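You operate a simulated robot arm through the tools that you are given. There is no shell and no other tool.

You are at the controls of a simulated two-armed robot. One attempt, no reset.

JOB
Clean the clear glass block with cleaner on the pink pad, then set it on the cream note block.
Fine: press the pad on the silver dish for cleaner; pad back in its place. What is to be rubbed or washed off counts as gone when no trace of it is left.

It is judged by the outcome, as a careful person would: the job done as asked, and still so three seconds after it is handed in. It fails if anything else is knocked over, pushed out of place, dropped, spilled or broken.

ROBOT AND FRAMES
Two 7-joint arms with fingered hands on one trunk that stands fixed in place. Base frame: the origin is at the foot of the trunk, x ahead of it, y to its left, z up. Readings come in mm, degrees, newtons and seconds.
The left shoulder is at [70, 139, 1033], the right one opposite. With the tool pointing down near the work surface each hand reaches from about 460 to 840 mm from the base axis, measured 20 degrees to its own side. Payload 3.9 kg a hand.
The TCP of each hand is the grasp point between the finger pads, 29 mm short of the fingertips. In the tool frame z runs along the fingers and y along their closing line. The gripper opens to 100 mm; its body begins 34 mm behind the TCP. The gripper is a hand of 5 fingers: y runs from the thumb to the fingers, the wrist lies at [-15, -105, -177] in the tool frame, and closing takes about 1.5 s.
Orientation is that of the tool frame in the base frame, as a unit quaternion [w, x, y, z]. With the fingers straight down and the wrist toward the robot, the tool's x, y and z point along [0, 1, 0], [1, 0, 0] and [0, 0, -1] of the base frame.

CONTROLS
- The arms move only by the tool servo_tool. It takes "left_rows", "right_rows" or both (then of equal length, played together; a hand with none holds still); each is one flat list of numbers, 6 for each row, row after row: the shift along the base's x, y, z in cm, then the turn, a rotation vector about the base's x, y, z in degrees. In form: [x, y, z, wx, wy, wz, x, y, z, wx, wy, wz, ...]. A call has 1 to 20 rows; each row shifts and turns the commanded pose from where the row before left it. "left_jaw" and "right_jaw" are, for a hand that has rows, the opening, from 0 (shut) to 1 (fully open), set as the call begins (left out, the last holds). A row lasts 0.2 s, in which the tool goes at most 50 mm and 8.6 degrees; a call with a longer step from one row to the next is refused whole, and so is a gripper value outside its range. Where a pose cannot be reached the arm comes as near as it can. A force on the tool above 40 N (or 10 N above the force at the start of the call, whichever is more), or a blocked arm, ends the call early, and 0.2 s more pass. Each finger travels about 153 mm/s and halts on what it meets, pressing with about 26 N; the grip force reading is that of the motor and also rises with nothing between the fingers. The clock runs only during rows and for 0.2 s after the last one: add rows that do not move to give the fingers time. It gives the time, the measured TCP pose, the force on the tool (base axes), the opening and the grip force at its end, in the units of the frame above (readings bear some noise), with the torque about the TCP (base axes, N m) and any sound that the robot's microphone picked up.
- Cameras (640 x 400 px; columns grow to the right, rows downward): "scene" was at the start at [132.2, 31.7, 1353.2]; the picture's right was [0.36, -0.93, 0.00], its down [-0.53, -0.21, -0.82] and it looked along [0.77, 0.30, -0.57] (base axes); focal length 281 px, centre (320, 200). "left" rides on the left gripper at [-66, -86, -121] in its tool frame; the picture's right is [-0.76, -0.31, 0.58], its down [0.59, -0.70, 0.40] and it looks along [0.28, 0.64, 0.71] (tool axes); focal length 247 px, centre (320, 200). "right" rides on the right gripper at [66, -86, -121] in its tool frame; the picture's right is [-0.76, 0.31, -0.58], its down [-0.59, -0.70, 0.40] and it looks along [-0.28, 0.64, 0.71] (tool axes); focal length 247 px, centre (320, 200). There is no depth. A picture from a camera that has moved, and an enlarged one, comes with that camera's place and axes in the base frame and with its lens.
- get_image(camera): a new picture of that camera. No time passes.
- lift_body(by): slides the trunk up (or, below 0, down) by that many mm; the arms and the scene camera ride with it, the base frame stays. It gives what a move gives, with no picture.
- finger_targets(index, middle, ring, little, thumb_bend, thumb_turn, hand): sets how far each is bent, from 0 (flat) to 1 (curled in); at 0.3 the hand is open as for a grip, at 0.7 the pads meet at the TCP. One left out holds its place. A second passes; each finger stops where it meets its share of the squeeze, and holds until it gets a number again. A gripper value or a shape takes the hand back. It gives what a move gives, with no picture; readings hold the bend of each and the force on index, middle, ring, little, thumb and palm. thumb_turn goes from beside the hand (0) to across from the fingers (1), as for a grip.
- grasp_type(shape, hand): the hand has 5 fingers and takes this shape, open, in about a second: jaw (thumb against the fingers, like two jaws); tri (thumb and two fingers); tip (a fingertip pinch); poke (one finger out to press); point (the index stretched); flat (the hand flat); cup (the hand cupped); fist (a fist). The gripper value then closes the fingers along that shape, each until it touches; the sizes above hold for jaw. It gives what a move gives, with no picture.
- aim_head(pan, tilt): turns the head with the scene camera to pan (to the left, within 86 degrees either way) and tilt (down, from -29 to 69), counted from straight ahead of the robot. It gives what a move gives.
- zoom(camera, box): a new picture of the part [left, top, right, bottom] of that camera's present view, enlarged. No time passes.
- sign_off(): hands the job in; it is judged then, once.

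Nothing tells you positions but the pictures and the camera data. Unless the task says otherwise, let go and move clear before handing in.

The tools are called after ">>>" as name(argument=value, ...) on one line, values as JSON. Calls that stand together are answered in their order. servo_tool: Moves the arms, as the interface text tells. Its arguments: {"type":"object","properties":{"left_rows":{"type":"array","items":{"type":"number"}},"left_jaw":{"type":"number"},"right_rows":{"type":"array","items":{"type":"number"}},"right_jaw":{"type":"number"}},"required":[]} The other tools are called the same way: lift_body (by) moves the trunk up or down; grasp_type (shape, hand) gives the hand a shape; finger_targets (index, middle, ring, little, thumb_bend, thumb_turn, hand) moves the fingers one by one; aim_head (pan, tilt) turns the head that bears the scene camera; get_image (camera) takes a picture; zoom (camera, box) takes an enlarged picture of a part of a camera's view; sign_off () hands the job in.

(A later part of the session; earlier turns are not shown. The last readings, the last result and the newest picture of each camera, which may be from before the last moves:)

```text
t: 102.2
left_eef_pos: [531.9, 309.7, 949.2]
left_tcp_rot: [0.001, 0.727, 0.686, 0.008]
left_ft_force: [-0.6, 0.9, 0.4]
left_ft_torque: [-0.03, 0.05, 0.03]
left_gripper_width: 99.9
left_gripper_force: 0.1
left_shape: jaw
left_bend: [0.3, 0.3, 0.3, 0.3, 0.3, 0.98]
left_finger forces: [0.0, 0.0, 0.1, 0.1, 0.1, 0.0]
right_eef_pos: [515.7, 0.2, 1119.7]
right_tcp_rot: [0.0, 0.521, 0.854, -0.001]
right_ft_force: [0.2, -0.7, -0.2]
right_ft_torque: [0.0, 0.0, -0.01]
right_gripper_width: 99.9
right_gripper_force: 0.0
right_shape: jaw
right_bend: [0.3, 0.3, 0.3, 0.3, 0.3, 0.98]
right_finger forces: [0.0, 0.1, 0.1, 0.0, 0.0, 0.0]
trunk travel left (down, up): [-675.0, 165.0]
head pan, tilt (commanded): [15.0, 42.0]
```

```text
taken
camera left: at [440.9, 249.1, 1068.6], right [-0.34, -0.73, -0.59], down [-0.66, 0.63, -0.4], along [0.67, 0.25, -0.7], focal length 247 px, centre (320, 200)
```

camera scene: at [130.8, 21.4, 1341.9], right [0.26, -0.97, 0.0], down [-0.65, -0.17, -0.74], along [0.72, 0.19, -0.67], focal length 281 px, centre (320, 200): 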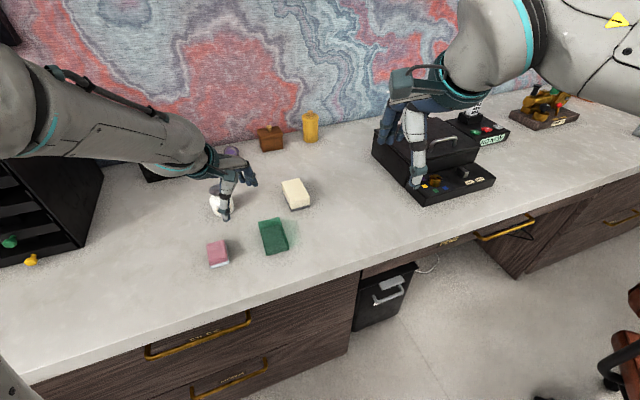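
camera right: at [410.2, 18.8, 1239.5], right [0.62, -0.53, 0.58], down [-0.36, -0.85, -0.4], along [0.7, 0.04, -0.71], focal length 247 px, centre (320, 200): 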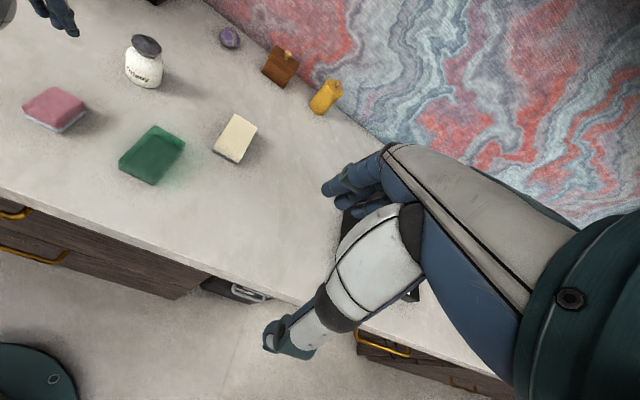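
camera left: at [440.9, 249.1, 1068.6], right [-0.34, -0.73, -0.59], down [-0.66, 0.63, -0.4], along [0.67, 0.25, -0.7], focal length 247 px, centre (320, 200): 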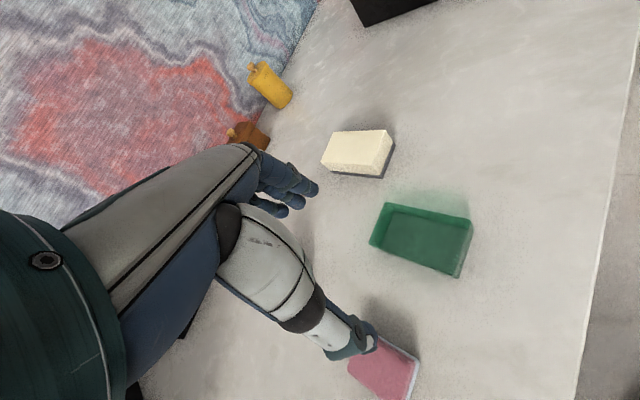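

The arm follows the rotation well. I'll turn a further 50° to align with the block's short side.

>>> servo_tool(left_rows=[0, 0, 0, 0, 0, -5, 0, 0, 0, 0, 0, -5, 0, 0, 0, 0, 0, -5, 0, 0, 0, 0, 0, -5, 0, 0, 0, 0, 0, -5, 0, 0, 0, 0, 0, -5, 0, 0, 0, 0, 0, -5, 0, 0, 0, 0, 0, -5, 0, 0, 0, 0, 0, -5, 0, 0, 0, 0, 0, -5, 0, 0, 0, 0, 0, 0, 0, 0, 0, 0, 0, 0])

>>> get_image(camera="scene")

>>> get_image(camera="left")

>>> get_image(camera="right")

```text
t: 104.8
left_eef_pos: [531.2, 309.3, 950.3]
left_tcp_rot: [0.004, 0.949, 0.316, 0.007]
left_ft_force: [0.3, 0.0, 0.4]
left_ft_torque: [0.01, -0.04, -0.01]
left_gripper_width: 100.2
left_gripper_force: 0.0
left_shape: jaw
left_bend: [0.3, 0.3, 0.3, 0.3, 0.3, 0.98]
left_finger forces: [0.1, 0.0, 0.0, 0.0, 0.0, 0.0]
right_eef_pos: [514.5, -0.9, 1119.2]
right_tcp_rot: [0.0, 0.522, 0.853, 0.0]
right_ft_force: [-0.4, -0.5, 0.4]
right_ft_torque: [0.03, 0.02, 0.01]
right_gripper_width: 99.8
right_gripper_force: 0.2
right_shape: jaw
right_bend: [0.3, 0.3, 0.3, 0.3, 0.3, 0.98]
right_finger forces: [0.0, 0.1, 0.0, 0.0, 0.0, 0.1]
trunk travel left (down, up): [-675.0, 165.0]
head pan, tilt (commanded): [15.0, 42.0]
```

```text
taken
camera scene: at [130.8, 21.4, 1341.9], right [0.26, -0.97, 0.0], down [-0.65, -0.17, -0.74], along [0.72, 0.19, -0.67], focal length 281 px, centre (320, 200)
```

scene: 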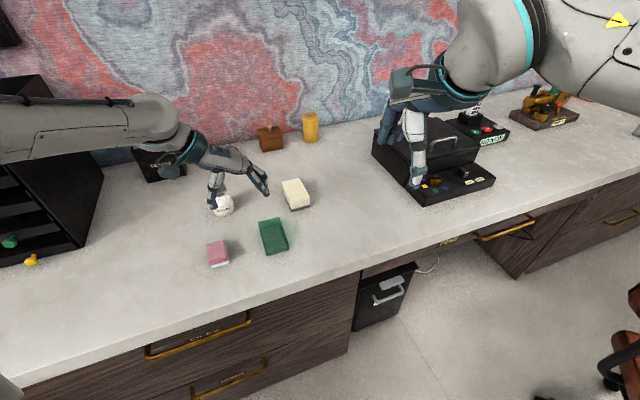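

```text
taken
camera left: at [425.9, 340.5, 1068.9], right [-0.78, -0.21, -0.59], down [0.06, 0.91, -0.4], along [0.62, -0.35, -0.7], focal length 247 px, centre (320, 200)
```

left: 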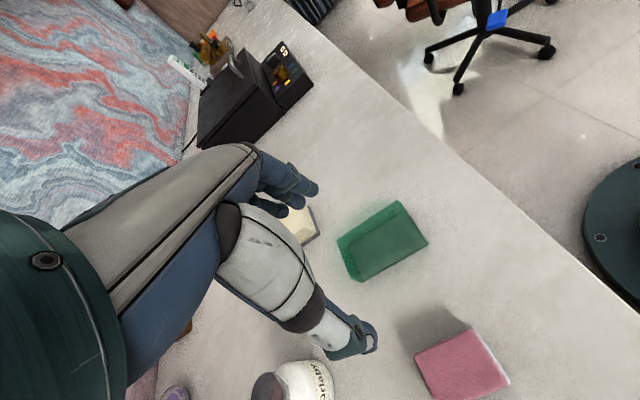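

```text
taken
camera right: at [409.9, 18.7, 1239.6], right [0.62, -0.53, 0.58], down [-0.36, -0.85, -0.4], along [0.7, 0.04, -0.71], focal length 247 px, centre (320, 200)
```

right: 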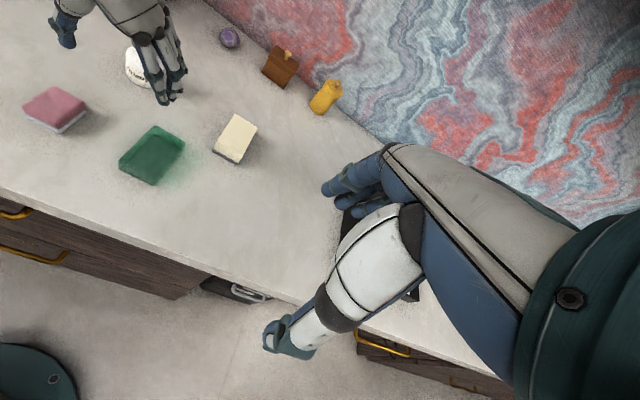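

The hand is aligned at about −53°. I'll measure the glass and cream blocks precisely from three cameras.

>>> zoom(camera="scene", box=[250, 208, 298, 260])

>>> zoom(camera="right", box=[110, 115, 195, 195])

>>> zoom(camera="left", box=[325, 190, 445, 290])

>>> zoom(camera="scene", box=[272, 170, 320, 215])

>>> zoom(camera="right", box=[200, 100, 270, 170])

```text
7.69 times, centred on (274, 234) of scene
camera zoom: at [130.8, 21.4, 1341.9], right [0.26, -0.97, 0.0], down [-0.65, -0.17, -0.74], along [0.72, 0.19, -0.67], focal length 2162 px, centre (674, -62)
```

zoom: 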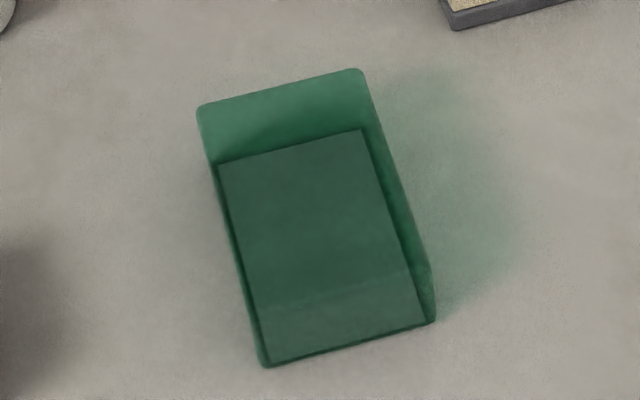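

```text
5.00 times, centred on (152, 155) of right
camera zoom: at [409.9, 18.7, 1239.6], right [0.62, -0.53, 0.58], down [-0.36, -0.85, -0.4], along [0.7, 0.04, -0.71], focal length 1235 px, centre (1158, 425)
```

zoom: 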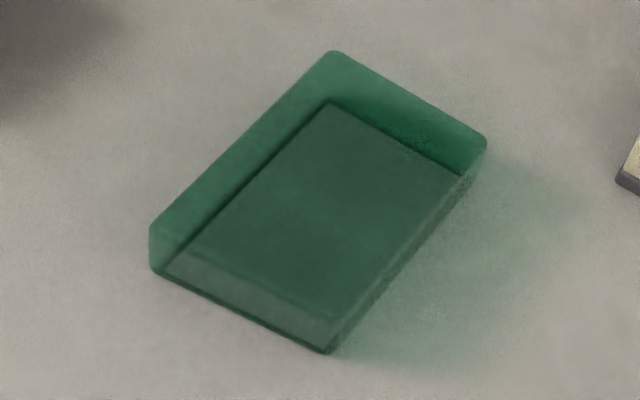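

```text
4.00 times, centred on (385, 240) of left
camera zoom: at [425.9, 340.5, 1068.9], right [-0.78, -0.21, -0.59], down [0.06, 0.91, -0.4], along [0.62, -0.35, -0.7], focal length 988 px, centre (60, 40)
```

zoom: 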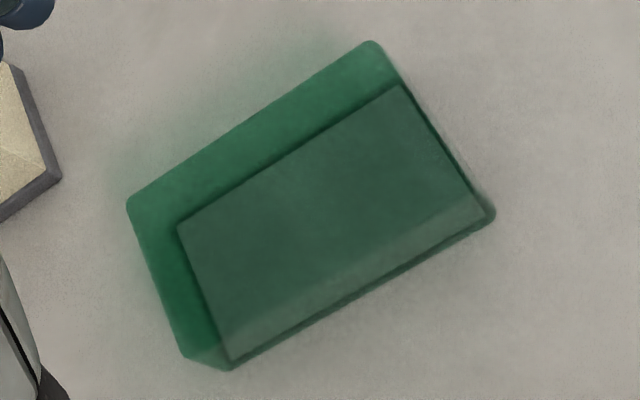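

```text
8.89 times, centred on (296, 192) of scene
camera zoom: at [130.8, 21.4, 1341.9], right [0.26, -0.97, 0.0], down [-0.65, -0.17, -0.74], along [0.72, 0.19, -0.67], focal length 2498 px, centre (533, 267)
```

zoom: 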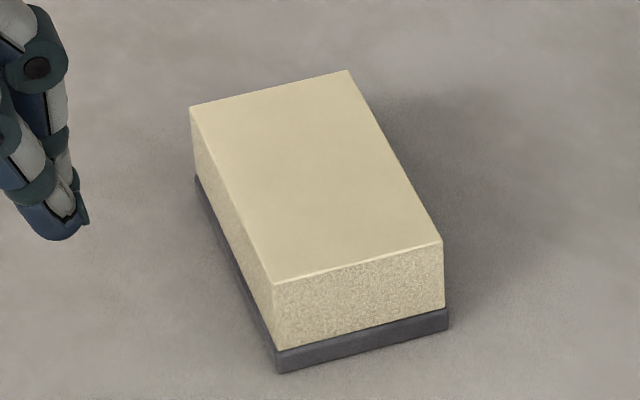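

```text
5.71 times, centred on (235, 135) of right
camera zoom: at [409.9, 18.7, 1239.6], right [0.62, -0.53, 0.58], down [-0.36, -0.85, -0.4], along [0.7, 0.04, -0.71], focal length 1411 px, centre (806, 571)
```

zoom: 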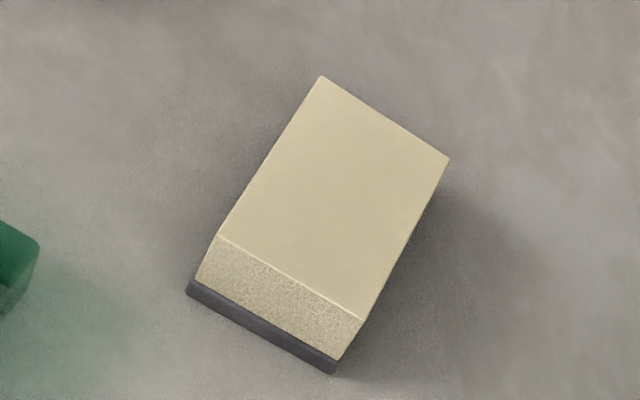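

The glass is centred at about (565.6, 264.2) with its top at z≈795 and yaw 34°. The cream block's top is centred at about (733.9, 259.9) at z≈805, yaw 36.5°. I'll move over the glass, offset slightly because the hand closes toward the fingers' side.

>>> servo_tool(left_rows=[0.48, -0.62, -0.5, 0, 0, -0.5, 0.48, -0.62, -1.0, 0, 0, -0.5, 0.48, -0.62, -1.5, 0, 0, -0.5, 0.48, -0.62, -1.8, 0, 0, -0.5, 0.48, -0.62, -1.8, 0, 0, -0.5, 0.5, -0.62, -1.4, 0, 0, -0.5, 0, 0, 0, 0, 0, 0, 0, 0, 0, 0, 0, 0])

>>> get_image(camera="left")

>>> zoom(camera="right", box=[70, 60, 230, 200])

>>> zoom(camera="scene", box=[190, 150, 330, 280])

```text
t: 106.6
left_eef_pos: [561.3, 271.4, 869.5]
left_tcp_rot: [0.004, 0.957, 0.29, 0.007]
left_ft_force: [0.5, -0.2, 0.0]
left_ft_torque: [0.01, 0.01, 0.0]
left_gripper_width: 99.6
left_gripper_force: 0.0
left_shape: jaw
left_bend: [0.3, 0.3, 0.3, 0.3, 0.3, 0.98]
left_finger forces: [0.0, 0.0, 0.1, 0.0, 0.1, 0.1]
right_eef_pos: [516.0, -0.5, 1119.2]
right_tcp_rot: [0.0, 0.521, 0.853, 0.0]
right_ft_force: [-0.3, -0.7, -0.1]
right_ft_torque: [-0.02, 0.0, 0.0]
right_gripper_width: 100.0
right_gripper_force: 0.0
right_shape: jaw
right_bend: [0.3, 0.3, 0.3, 0.3, 0.3, 0.98]
right_finger forces: [0.0, 0.1, 0.1, 0.1, 0.1, 0.0]
trunk travel left (down, up): [-675.0, 165.0]
head pan, tilt (commanded): [15.0, 42.0]
```

```text
taken
camera left: at [457.0, 308.3, 988.7], right [-0.79, -0.17, -0.59], down [0.1, 0.91, -0.4], along [0.6, -0.38, -0.7], focal length 247 px, centre (320, 200)
```

left: 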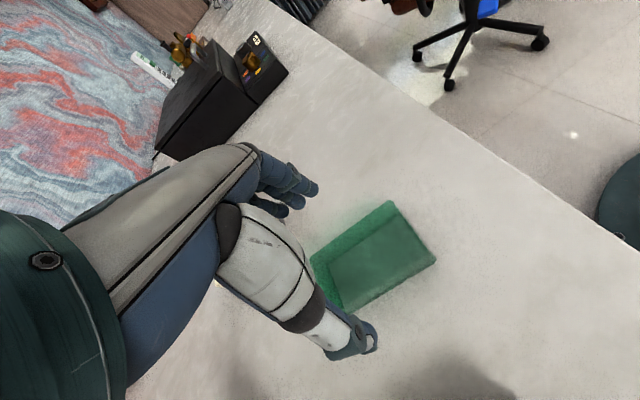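

```text
2.86 times, centred on (150, 130) of right
camera zoom: at [410.0, 18.6, 1239.6], right [0.62, -0.53, 0.58], down [-0.36, -0.85, -0.4], along [0.7, 0.04, -0.71], focal length 706 px, centre (806, 400)
```

zoom: 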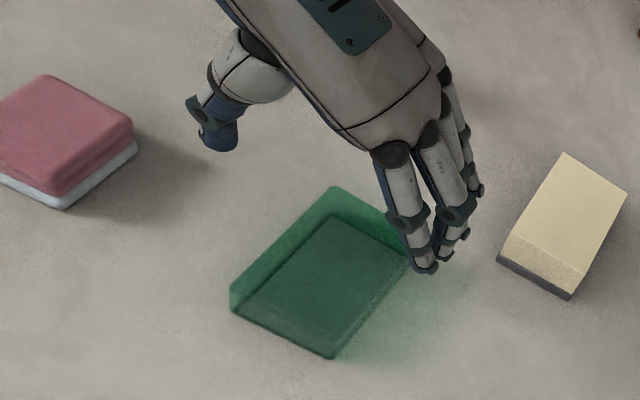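

```text
3.08 times, centred on (260, 215) of scene
camera zoom: at [130.9, 21.2, 1341.8], right [0.26, -0.97, 0.0], down [-0.65, -0.17, -0.74], along [0.72, 0.19, -0.67], focal length 865 px, centre (505, 154)
```

zoom: 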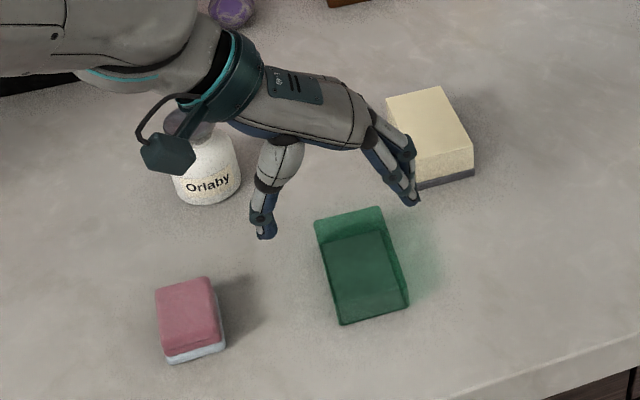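

The thumb and fingers straddle the glass as planned. Lowering toward grasp height.

>>> servo_tool(left_rows=[0, 0, -1.4, 0, 0, 0, 0, 0, -1.4, 0, 0, 0, 0, 0, -1.4, 0, 0, 0, 0, 0, -1.0, 0, 0, 0, 0, 0, 0, 0, 0, 0, 0, 0, 0, 0, 0, 0])

>>> get_image(camera="left")

>>> zoom(camera="right", box=[90, 90, 210, 200])

>>> zoom(camera="scene", box=[220, 190, 320, 270])

```text
t: 108.0
left_eef_pos: [559.5, 271.5, 817.0]
left_tcp_rot: [0.005, 0.957, 0.291, 0.006]
left_ft_force: [0.1, -0.4, -0.7]
left_ft_torque: [-0.01, -0.01, 0.03]
left_gripper_width: 100.0
left_gripper_force: 0.1
left_shape: jaw
left_bend: [0.3, 0.3, 0.3, 0.3, 0.3, 0.98]
left_finger forces: [0.1, 0.0, 0.1, 0.1, 0.0, 0.0]
right_eef_pos: [514.6, 0.2, 1120.1]
right_tcp_rot: [0.0, 0.521, 0.854, 0.0]
right_ft_force: [-0.1, 0.3, 0.5]
right_ft_torque: [0.02, 0.0, -0.03]
right_gripper_width: 99.9
right_gripper_force: 0.0
right_shape: jaw
right_bend: [0.3, 0.3, 0.3, 0.3, 0.3, 0.98]
right_finger forces: [0.1, 0.0, 0.0, 0.0, 0.0, 0.0]
trunk travel left (down, up): [-675.0, 165.0]
head pan, tilt (commanded): [15.0, 42.0]
```

```text
taken
camera left: at [456.6, 308.5, 936.8], right [-0.79, -0.17, -0.59], down [0.1, 0.91, -0.4], along [0.6, -0.38, -0.7], focal length 247 px, centre (320, 200)
```

left: 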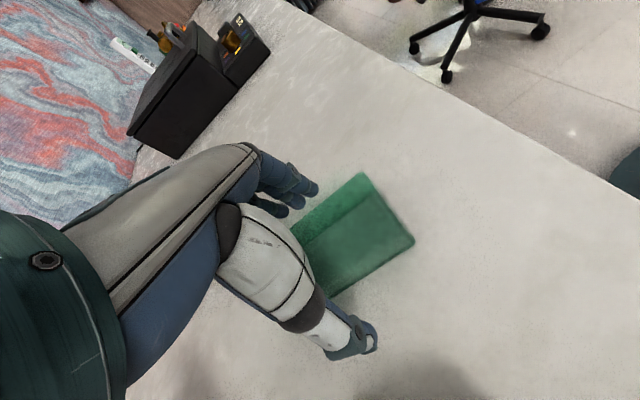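

```text
3.64 times, centred on (150, 145) of right
camera zoom: at [409.9, 18.6, 1239.6], right [0.62, -0.53, 0.58], down [-0.36, -0.85, -0.4], along [0.7, 0.04, -0.71], focal length 898 px, centre (938, 400)
```

zoom: 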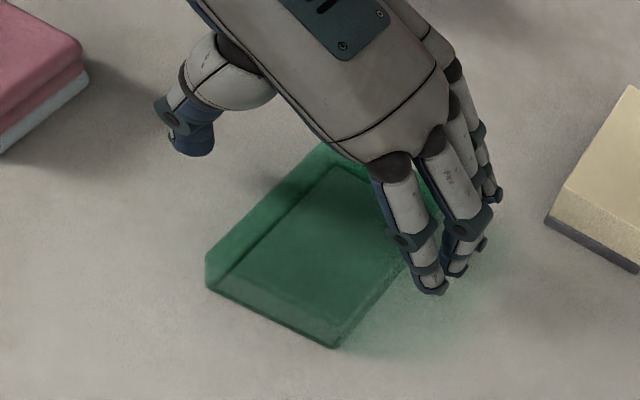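

```text
5.00 times, centred on (270, 230) of scene
camera zoom: at [130.8, 21.3, 1341.9], right [0.26, -0.97, 0.0], down [-0.65, -0.17, -0.74], along [0.72, 0.19, -0.67], focal length 1405 px, centre (570, 50)
```

zoom: 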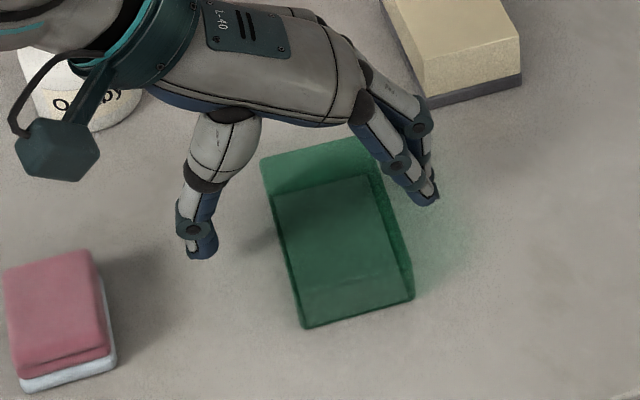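

>>> servo_tool(left_rows=[0.05, 0, -0.5, 0, 0, 0, 0, 0, -0.5, 0, 0, 0, 0, 0, -0.3, 0, 0, 0, 0, 0, 0, 0, 0, 0])

>>> zoom(camera="right", box=[90, 90, 210, 200])

>>> zoom(camera="left", box=[250, 150, 430, 370])

```text
t: 109.0
left_eef_pos: [561.1, 271.3, 804.5]
left_tcp_rot: [0.005, 0.957, 0.291, 0.007]
left_ft_force: [-1.2, 0.3, -0.1]
left_ft_torque: [0.01, -0.01, -0.02]
left_gripper_width: 100.0
left_gripper_force: 0.0
left_shape: jaw
left_bend: [0.3, 0.3, 0.3, 0.3, 0.3, 0.98]
left_finger forces: [0.0, 0.0, 0.0, 0.1, 0.1, 0.1]
right_eef_pos: [514.3, -1.7, 1118.6]
right_tcp_rot: [0.001, 0.521, 0.853, 0.0]
right_ft_force: [-0.5, -0.4, 0.2]
right_ft_torque: [-0.04, -0.05, 0.0]
right_gripper_width: 99.7
right_gripper_force: 0.0
right_shape: jaw
right_bend: [0.3, 0.3, 0.3, 0.3, 0.3, 0.98]
right_finger forces: [0.1, 0.0, 0.0, 0.0, 0.0, 0.1]
trunk travel left (down, up): [-675.0, 165.0]
head pan, tilt (commanded): [15.0, 42.0]
```

```text
3.64 times, centred on (150, 145) of right
camera zoom: at [409.7, 18.5, 1239.7], right [0.62, -0.53, 0.58], down [-0.36, -0.85, -0.4], along [0.7, 0.04, -0.71], focal length 898 px, centre (938, 400)
```

zoom: 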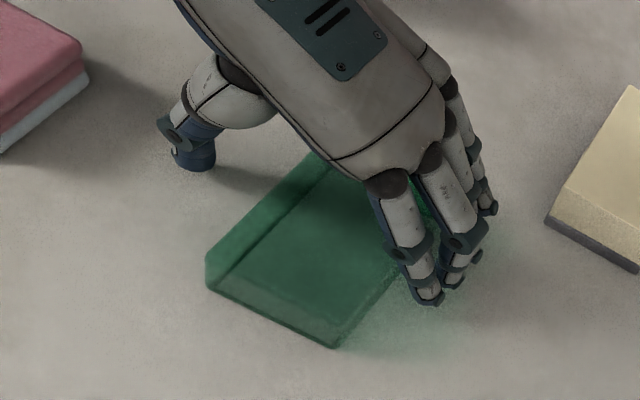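

```text
1.82 times, centred on (340, 260) of left
camera zoom: at [457.3, 308.7, 924.1], right [-0.79, -0.17, -0.59], down [0.11, 0.91, -0.4], along [0.6, -0.38, -0.7], focal length 449 px, centre (284, 91)
```

zoom: 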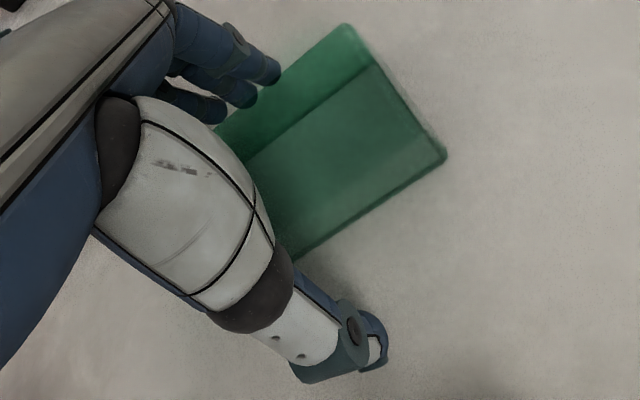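

The hand is at grasp height with index and middle at mid-block. I'll close only the thumb, index and middle fingers for a balanced pinch, leaving ring and little open.

>>> finger_targets(hand="left", index=0.5, middle=0.5, thumb_bend=0.5)

>>> zoom(camera="right", box=[90, 90, 210, 200])

>>> zoom(camera="left", box=[250, 150, 430, 370])

```text
t: 110.0
left_eef_pos: [562.0, 271.2, 805.1]
left_tcp_rot: [0.005, 0.957, 0.29, 0.007]
left_ft_force: [2.1, -2.0, 1.8]
left_ft_torque: [-0.02, -0.04, 0.0]
left_gripper_width: 59.2
left_gripper_force: 4.3
left_shape: fingers
left_bend: [0.47, 0.49, 0.3, 0.3, 0.48, 0.98]
left_finger forces: [4.5, 1.0, 0.0, 0.0, 2.5, 0.0]
right_eef_pos: [514.9, -1.1, 1119.3]
right_tcp_rot: [0.0, 0.521, 0.853, 0.0]
right_ft_force: [0.1, 0.5, 0.0]
right_ft_torque: [0.02, -0.02, 0.01]
right_gripper_width: 99.4
right_gripper_force: 0.0
right_shape: jaw
right_bend: [0.3, 0.3, 0.3, 0.3, 0.3, 0.98]
right_finger forces: [0.0, 0.0, 0.0, 0.0, 0.1, 0.1]
trunk travel left (down, up): [-675.0, 165.0]
head pan, tilt (commanded): [15.0, 42.0]
```

```text
3.64 times, centred on (150, 145) of right
camera zoom: at [409.7, 18.0, 1239.7], right [0.62, -0.53, 0.58], down [-0.36, -0.84, -0.4], along [0.7, 0.04, -0.71], focal length 898 px, centre (938, 400)
```

zoom: 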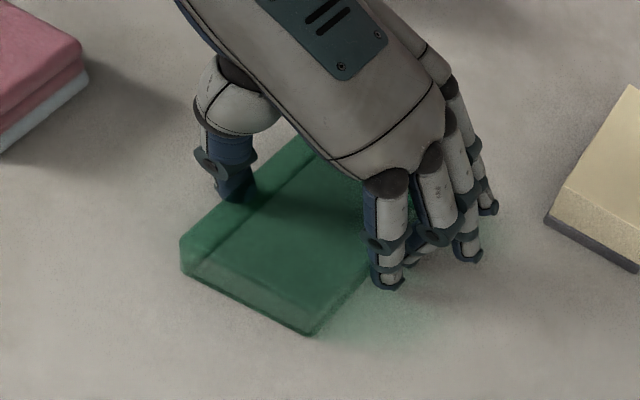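

```text
1.82 times, centred on (340, 260) of left
camera zoom: at [457.4, 308.3, 924.5], right [-0.79, -0.17, -0.59], down [0.11, 0.91, -0.4], along [0.6, -0.38, -0.7], focal length 449 px, centre (284, 91)
```

zoom: 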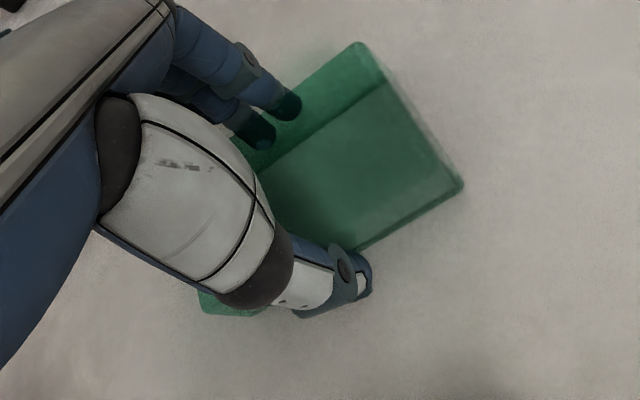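

The pinch is centred and touching. Increasing the squeeze.

>>> finger_targets(hand="left", index=0.65, middle=0.65, thumb_bend=0.65)

>>> zoom(camera="right", box=[90, 90, 210, 200])

>>> zoom(camera="left", box=[250, 150, 430, 370])

```text
t: 111.0
left_eef_pos: [561.2, 270.7, 805.4]
left_tcp_rot: [0.004, 0.957, 0.291, 0.009]
left_ft_force: [4.0, -2.6, 5.5]
left_ft_torque: [0.06, 0.04, -0.04]
left_gripper_width: 56.5
left_gripper_force: 16.3
left_shape: fingers
left_bend: [0.52, 0.56, 0.3, 0.3, 0.51, 0.97]
left_finger forces: [10.2, 8.0, 0.0, 0.0, 14.8, 0.0]
right_eef_pos: [514.3, -1.2, 1119.7]
right_tcp_rot: [0.0, 0.521, 0.854, -0.001]
right_ft_force: [-0.5, -0.2, -0.1]
right_ft_torque: [0.0, 0.0, -0.02]
right_gripper_width: 100.1
right_gripper_force: 0.2
right_shape: jaw
right_bend: [0.3, 0.3, 0.3, 0.3, 0.3, 0.98]
right_finger forces: [0.1, 0.0, 0.1, 0.0, 0.1, 0.0]
trunk travel left (down, up): [-675.0, 165.0]
head pan, tilt (commanded): [15.0, 42.0]
```

```text
3.64 times, centred on (150, 145) of right
camera zoom: at [409.6, 17.9, 1239.7], right [0.62, -0.53, 0.58], down [-0.36, -0.84, -0.4], along [0.7, 0.04, -0.71], focal length 898 px, centre (938, 400)
```

zoom: 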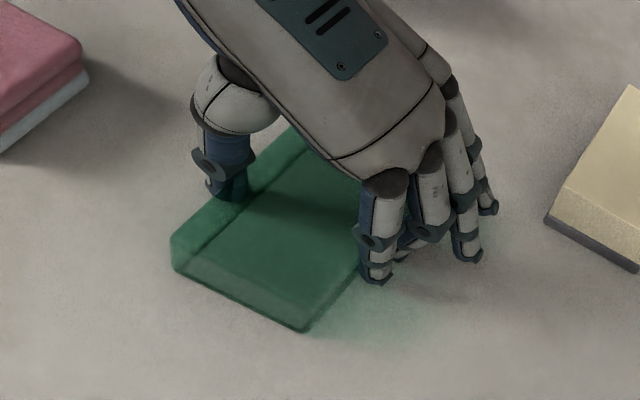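

```text
1.82 times, centred on (340, 260) of left
camera zoom: at [457.3, 308.2, 924.6], right [-0.79, -0.17, -0.59], down [0.11, 0.91, -0.4], along [0.6, -0.38, -0.7], focal length 449 px, centre (284, 91)
```

zoom: 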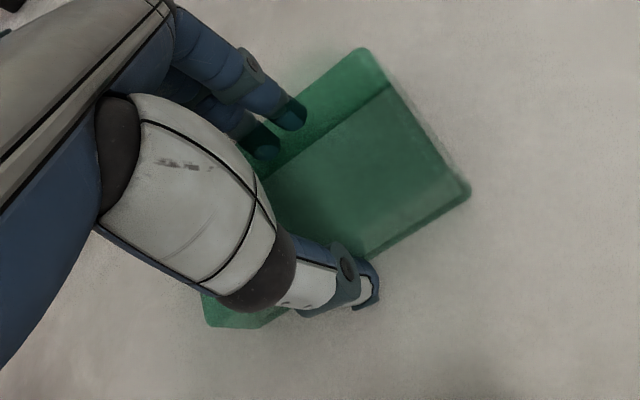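

Solid pinch (about 10, 8 and 15 N). I'll lift slightly and check that the glass comes up level.

>>> servo_tool(left_rows=[0, 0, 0.4, 0, 0, 0, 0, 0, 0.6, 0, 0, 0, 0, 0, 0.8, 0, 0, 0, 0, 0, 0.8, 0, 0, 0, 0, 0, 0, 0, 0, 0])

>>> zoom(camera="right", box=[90, 90, 210, 200])

>>> zoom(camera="left", box=[250, 150, 430, 370])

>>> zoom(camera="scene", box=[220, 180, 320, 260])

```text
t: 112.2
left_eef_pos: [561.5, 272.9, 829.2]
left_tcp_rot: [0.004, 0.957, 0.29, 0.007]
left_ft_force: [0.1, -0.5, -5.2]
left_ft_torque: [0.0, -0.01, 0.0]
left_gripper_width: 56.2
left_gripper_force: 15.7
left_shape: fingers
left_bend: [0.52, 0.56, 0.3, 0.3, 0.51, 0.96]
left_finger forces: [9.0, 6.9, 0.0, 0.1, 15.4, 0.0]
right_eef_pos: [515.1, -0.3, 1118.9]
right_tcp_rot: [0.0, 0.521, 0.854, 0.0]
right_ft_force: [0.2, 0.1, 0.2]
right_ft_torque: [-0.01, 0.0, -0.01]
right_gripper_width: 99.8
right_gripper_force: 0.1
right_shape: jaw
right_bend: [0.3, 0.3, 0.3, 0.3, 0.3, 0.98]
right_finger forces: [0.1, 0.0, 0.0, 0.0, 0.1, 0.1]
trunk travel left (down, up): [-675.0, 165.0]
head pan, tilt (commanded): [15.0, 42.0]
```

```text
3.64 times, centred on (150, 145) of right
camera zoom: at [410.4, 18.9, 1239.4], right [0.62, -0.53, 0.58], down [-0.36, -0.85, -0.4], along [0.7, 0.04, -0.71], focal length 898 px, centre (938, 400)
```

zoom: 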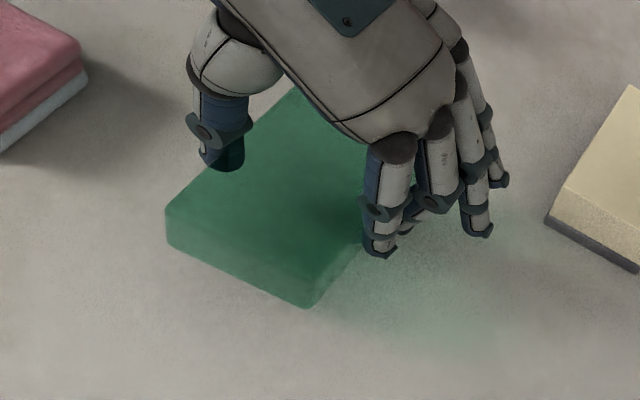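

```text
1.82 times, centred on (340, 260) of left
camera zoom: at [457.6, 309.0, 949.5], right [-0.79, -0.17, -0.59], down [0.1, 0.91, -0.4], along [0.6, -0.38, -0.7], focal length 449 px, centre (284, 91)
```

zoom: 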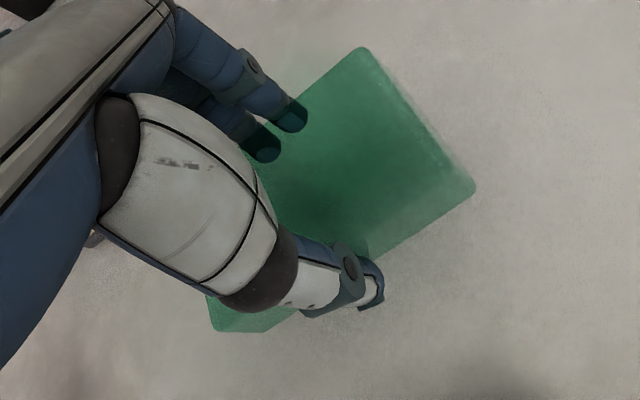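

```text
5.00 times, centred on (270, 220) of scene
camera zoom: at [131.4, 21.6, 1341.8], right [0.26, -0.97, 0.0], down [-0.65, -0.17, -0.74], along [0.72, 0.19, -0.67], focal length 1405 px, centre (570, 100)
```

zoom: 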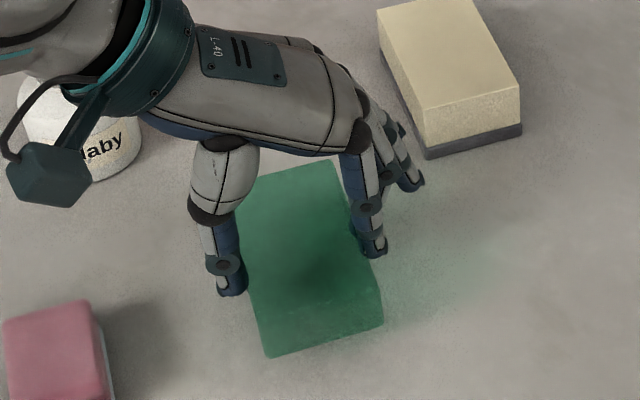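

The glass is held level: its centre is near (558, 276) with the underside about 36 mm below the TCP. I'll raise it well above the cream block and carry it over with a slight +1.4° turn.

>>> servo_tool(left_rows=[0, 0, 1.0, 0, 0, 0, 0, 0, 1.4, 0, 0, 0, 0, 0, 1.6, 0, 0, 0, 0, 0, 1.0, 0, 0, 0, 0.9, -0.08, 0.2, 0, 0, 0.2, 1.7, -0.16, 0, 0, 0, 0.2, 2.0, -0.19, 0, 0, 0, 0.2, 2.2, -0.2, 0, 0, 0, 0.2, 2.2, -0.2, 0, 0, 0, 0.2, 2.2, -0.2, 0, 0, 0, 0.2, 2.0, -0.19, 0, 0, 0, 0.2, 1.7, -0.16, 0, 0, 0, 0, 1.2, -0.12, 0, 0, 0, 0, 0.8, -0.1, 0, 0, 0, 0, 0, 0, 0, 0, 0, 0, 0, 0, 0, 0, 0, 0])

>>> get_image(camera="scene")

>>> get_image(camera="left")

>>> zoom(camera="right", box=[140, 60, 290, 190])

```text
t: 115.6
left_eef_pos: [730.6, 256.2, 882.4]
left_tcp_rot: [0.004, 0.953, 0.301, 0.006]
left_ft_force: [0.0, -0.8, -4.5]
left_ft_torque: [-0.03, -0.01, 0.0]
left_gripper_width: 56.2
left_gripper_force: 15.8
left_shape: fingers
left_bend: [0.52, 0.57, 0.3, 0.3, 0.51, 0.96]
left_finger forces: [9.0, 7.0, 0.1, 0.0, 15.2, 0.0]
right_eef_pos: [516.0, -0.1, 1119.6]
right_tcp_rot: [0.0, 0.521, 0.854, 0.0]
right_ft_force: [0.4, -0.5, -0.3]
right_ft_torque: [-0.02, 0.01, -0.02]
right_gripper_width: 99.8
right_gripper_force: 0.0
right_shape: jaw
right_bend: [0.3, 0.3, 0.3, 0.3, 0.3, 0.98]
right_finger forces: [0.0, 0.0, 0.0, 0.0, 0.0, 0.1]
trunk travel left (down, up): [-675.0, 165.0]
head pan, tilt (commanded): [15.0, 42.0]
```

```text
taken
camera scene: at [131.7, 21.4, 1341.7], right [0.26, -0.97, 0.0], down [-0.65, -0.17, -0.74], along [0.72, 0.19, -0.67], focal length 281 px, centre (320, 200)
```

scene: 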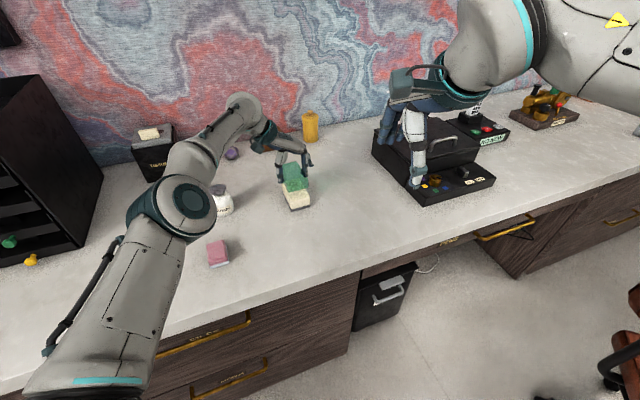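

```text
taken
camera left: at [625.6, 290.1, 1001.6], right [-0.79, -0.19, -0.59], down [0.08, 0.91, -0.4], along [0.61, -0.36, -0.7], focal length 247 px, centre (320, 200)
```

left: 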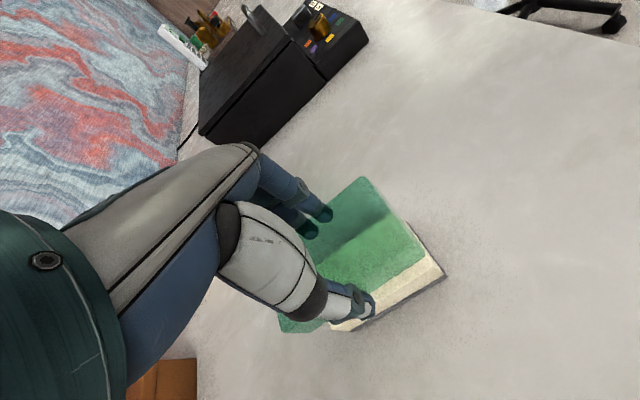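

```text
3.08 times, centred on (215, 125) of right
camera zoom: at [410.7, 18.7, 1239.3], right [0.62, -0.53, 0.58], down [-0.36, -0.85, -0.4], along [0.7, 0.04, -0.71], focal length 760 px, centre (643, 431)
```

zoom: 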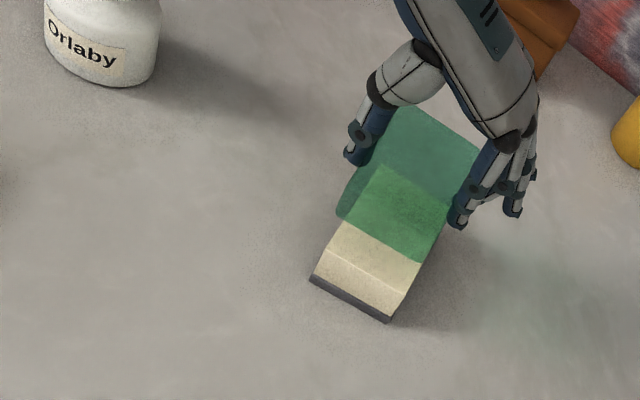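

Hovering above the cream block. Measuring relative alignment before lowering.

>>> zoom(camera="scene", box=[265, 145, 325, 215])

>>> zoom(camera="right", box=[200, 80, 270, 170])

>>> zoom(camera="left", box=[270, 165, 450, 340])

```text
5.71 times, centred on (295, 180) of scene
camera zoom: at [131.7, 21.4, 1341.7], right [0.26, -0.97, 0.0], down [-0.65, -0.17, -0.74], along [0.72, 0.19, -0.67], focal length 1606 px, centre (463, 314)
```

zoom: 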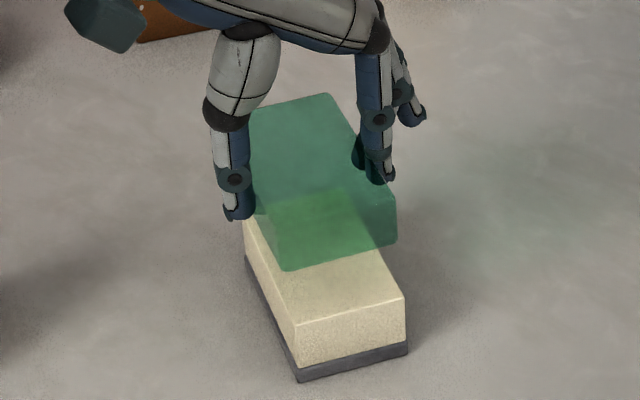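

```text
4.44 times, centred on (235, 125) of right
camera zoom: at [410.7, 18.7, 1239.3], right [0.62, -0.53, 0.58], down [-0.36, -0.85, -0.4], along [0.7, 0.04, -0.71], focal length 1098 px, centre (698, 533)
```

zoom: 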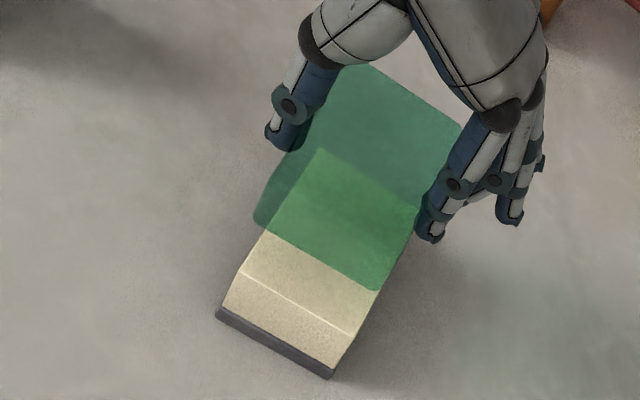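

```text
2.29 times, centred on (360, 252) of left
camera zoom: at [625.6, 290.1, 1001.6], right [-0.79, -0.19, -0.59], down [0.08, 0.91, -0.4], along [0.61, -0.36, -0.7], focal length 564 px, centre (229, 80)
```

zoom: 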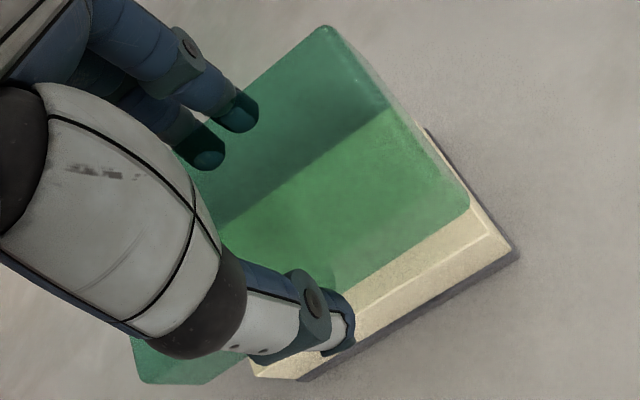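

The glass is well aligned, only about 6.5 mm short in x. I'll shift forward and lower to just above the cream block.

>>> servo_tool(left_rows=[0.35, 0, 0, 0, 0, 0, 0.3, 0, -0.5, 0, 0, 0, 0, 0, -1.0, 0, 0, 0, 0, 0, -1.0, 0, 0, 0, 0, 0, -0.6, 0, 0, 0, 0, 0, 0, 0, 0, 0, 0, 0, 0, 0, 0, 0])

>>> zoom(camera="scene", box=[265, 145, 325, 215])

>>> zoom(camera="right", box=[200, 80, 270, 170])

>>> zoom(camera="left", box=[270, 165, 450, 340])

```text
t: 117.2
left_eef_pos: [732.8, 257.0, 849.2]
left_tcp_rot: [0.005, 0.953, 0.302, 0.007]
left_ft_force: [0.0, -0.6, -3.9]
left_ft_torque: [-0.05, -0.01, -0.04]
left_gripper_width: 56.4
left_gripper_force: 16.1
left_shape: fingers
left_bend: [0.52, 0.57, 0.3, 0.3, 0.51, 0.96]
left_finger forces: [9.1, 6.9, 0.1, 0.1, 15.4, 0.1]
left hand out of reach, approached as far as the arm can: row 2
right_eef_pos: [515.7, 1.0, 1119.2]
right_tcp_rot: [0.0, 0.521, 0.854, 0.001]
right_ft_force: [0.4, 0.4, -0.4]
right_ft_torque: [-0.02, 0.0, 0.01]
right_gripper_width: 100.1
right_gripper_force: 0.0
right_shape: jaw
right_bend: [0.3, 0.3, 0.3, 0.3, 0.3, 0.98]
right_finger forces: [0.0, 0.0, 0.0, 0.1, 0.0, 0.1]
trunk travel left (down, up): [-675.0, 165.0]
head pan, tilt (commanded): [15.0, 42.0]
```

```text
5.71 times, centred on (295, 180) of scene
camera zoom: at [131.5, 21.6, 1341.8], right [0.26, -0.97, 0.0], down [-0.65, -0.17, -0.74], along [0.72, 0.19, -0.67], focal length 1606 px, centre (463, 314)
```

zoom: 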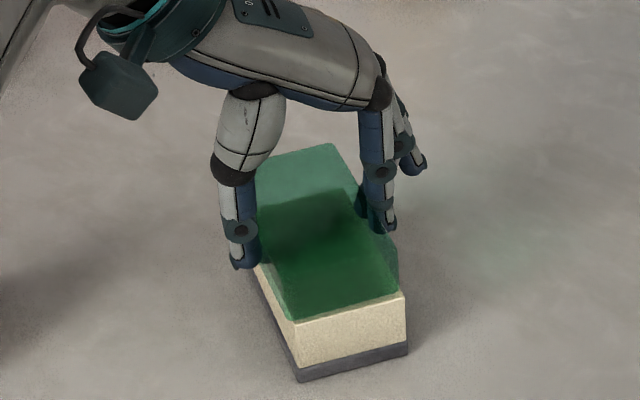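

```text
4.44 times, centred on (235, 125) of right
camera zoom: at [410.5, 18.9, 1239.3], right [0.62, -0.53, 0.58], down [-0.36, -0.85, -0.4], along [0.7, 0.04, -0.71], focal length 1098 px, centre (698, 533)
```

zoom: 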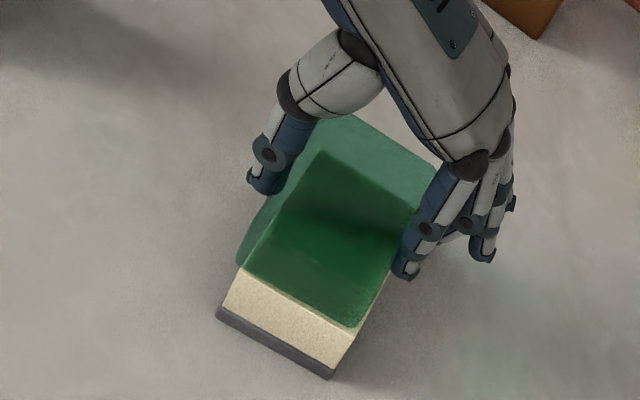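

```text
2.29 times, centred on (360, 252) of left
camera zoom: at [627.5, 290.8, 968.4], right [-0.79, -0.19, -0.59], down [0.08, 0.91, -0.4], along [0.61, -0.36, -0.7], focal length 564 px, centre (229, 80)
```

zoom: 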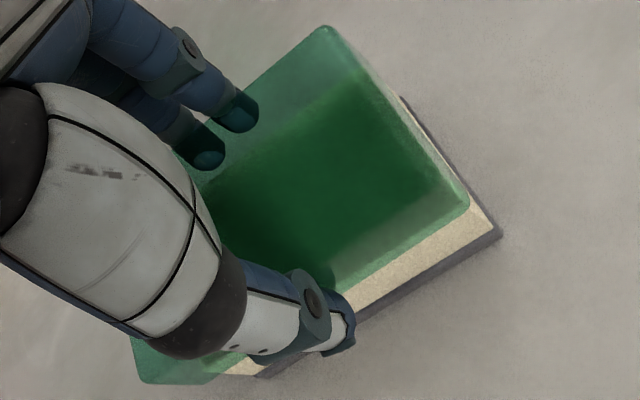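

The arm is near its reach limit, leaving the glass about 4 mm short of dead centre, which is fine for a stable seat. Lowering gently until contact.

>>> servo_tool(left_rows=[0.1, 0, -0.3, 0, 0, 0, 0, 0, -0.2, 0, 0, 0, 0, 0, 0, 0, 0, 0])

>>> servo_tool(left_rows=[0, 0, -0.2, 0, 0, 0, 0, 0, 0, 0, 0, 0])

>>> zoom(camera="scene", box=[265, 145, 325, 215])

```text
t: 118.0
left_eef_pos: [733.7, 255.9, 845.4]
left_tcp_rot: [0.005, 0.953, 0.302, 0.008]
left_ft_force: [1.5, 0.1, 1.3]
left_ft_torque: [0.18, 0.09, 0.01]
left_gripper_width: 56.3
left_gripper_force: 16.0
left_shape: fingers
left_bend: [0.53, 0.57, 0.3, 0.3, 0.51, 0.96]
left_finger forces: [9.1, 6.9, 0.0, 0.0, 15.8, 0.0]
right_eef_pos: [514.4, 0.6, 1118.8]
right_tcp_rot: [0.0, 0.521, 0.853, 0.0]
right_ft_force: [0.4, -0.1, 0.0]
right_ft_torque: [0.0, 0.0, 0.01]
right_gripper_width: 99.8
right_gripper_force: 0.1
right_shape: jaw
right_bend: [0.3, 0.3, 0.3, 0.3, 0.3, 0.98]
right_finger forces: [0.0, 0.0, 0.0, 0.0, 0.0, 0.0]
trunk travel left (down, up): [-675.0, 165.0]
head pan, tilt (commanded): [15.0, 42.0]
```

```text
t: 118.6
left_eef_pos: [732.3, 255.2, 844.9]
left_tcp_rot: [0.006, 0.953, 0.303, 0.009]
left_ft_force: [2.5, 1.3, 9.1]
left_ft_torque: [0.18, 0.12, 0.02]
left_gripper_width: 56.5
left_gripper_force: 16.5
left_shape: fingers
left_bend: [0.53, 0.57, 0.3, 0.3, 0.51, 0.96]
left_finger forces: [9.3, 7.0, 0.0, 0.1, 16.1, 0.0]
right_eef_pos: [514.5, -0.4, 1119.6]
right_tcp_rot: [0.0, 0.522, 0.853, 0.001]
right_ft_force: [0.1, 0.5, -0.3]
right_ft_torque: [0.01, -0.03, 0.01]
right_gripper_width: 99.6
right_gripper_force: 0.0
right_shape: jaw
right_bend: [0.3, 0.3, 0.3, 0.3, 0.3, 0.98]
right_finger forces: [0.0, 0.0, 0.0, 0.0, 0.0, 0.0]
trunk travel left (down, up): [-675.0, 165.0]
head pan, tilt (commanded): [15.0, 42.0]
```

```text
5.71 times, centred on (295, 180) of scene
camera zoom: at [129.5, 20.8, 1342.1], right [0.26, -0.97, 0.0], down [-0.65, -0.17, -0.74], along [0.72, 0.19, -0.67], focal length 1606 px, centre (463, 314)
```

zoom: 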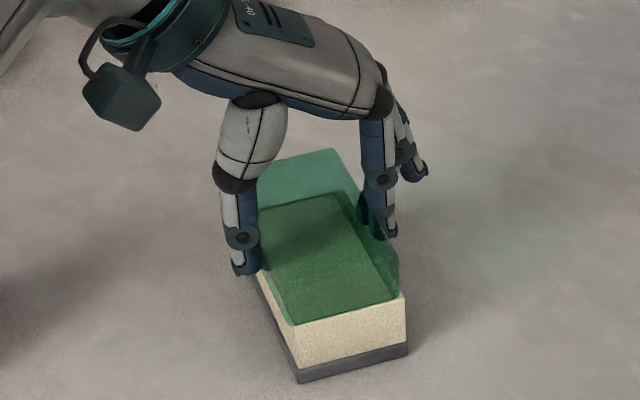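

The glass is resting on the cream block (about 9 N contact). Checking the alignment from the other views before release.

>>> servo_tool(left_rows=[0, 0, 0.1, 0, 0, 0, 0, 0, 0, 0, 0, 0])

>>> zoom(camera="right", box=[200, 90, 270, 170])

>>> zoom(camera="left", box=[270, 165, 450, 340])

```text
t: 119.2
left_eef_pos: [731.5, 256.3, 846.1]
left_tcp_rot: [0.005, 0.953, 0.302, 0.007]
left_ft_force: [3.6, 0.1, 8.3]
left_ft_torque: [0.17, 0.08, 0.04]
left_gripper_width: 56.4
left_gripper_force: 15.9
left_shape: fingers
left_bend: [0.53, 0.57, 0.3, 0.3, 0.51, 0.96]
left_finger forces: [9.8, 7.5, 0.0, 0.0, 15.7, 0.1]
right_eef_pos: [514.8, -0.5, 1120.4]
right_tcp_rot: [0.0, 0.521, 0.854, 0.0]
right_ft_force: [0.1, 0.9, -0.3]
right_ft_torque: [0.01, -0.02, 0.0]
right_gripper_width: 100.0
right_gripper_force: 0.1
right_shape: jaw
right_bend: [0.3, 0.3, 0.3, 0.3, 0.3, 0.98]
right_finger forces: [0.0, 0.1, 0.0, 0.0, 0.1, 0.0]
trunk travel left (down, up): [-675.0, 165.0]
head pan, tilt (commanded): [15.0, 42.0]
```

```text
5.00 times, centred on (235, 130) of right
camera zoom: at [409.0, 18.1, 1239.9], right [0.62, -0.53, 0.58], down [-0.36, -0.84, -0.4], along [0.7, 0.04, -0.71], focal length 1235 px, centre (745, 550)
```

zoom: 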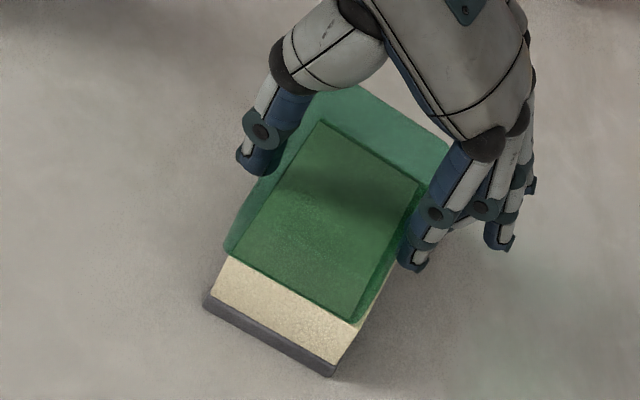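

```text
2.29 times, centred on (360, 252) of left
camera zoom: at [626.9, 290.1, 964.3], right [-0.79, -0.19, -0.59], down [0.08, 0.91, -0.4], along [0.61, -0.36, -0.7], focal length 564 px, centre (229, 80)
```

zoom: 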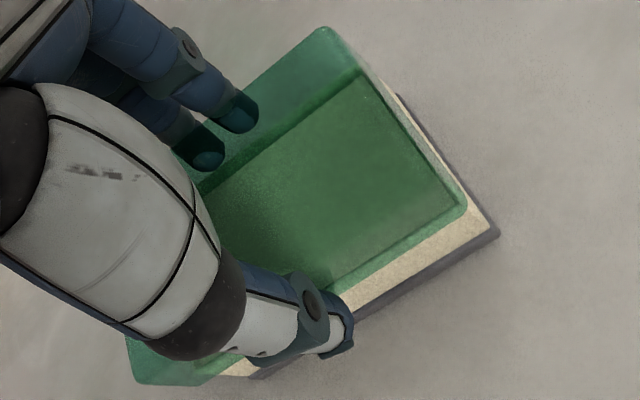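

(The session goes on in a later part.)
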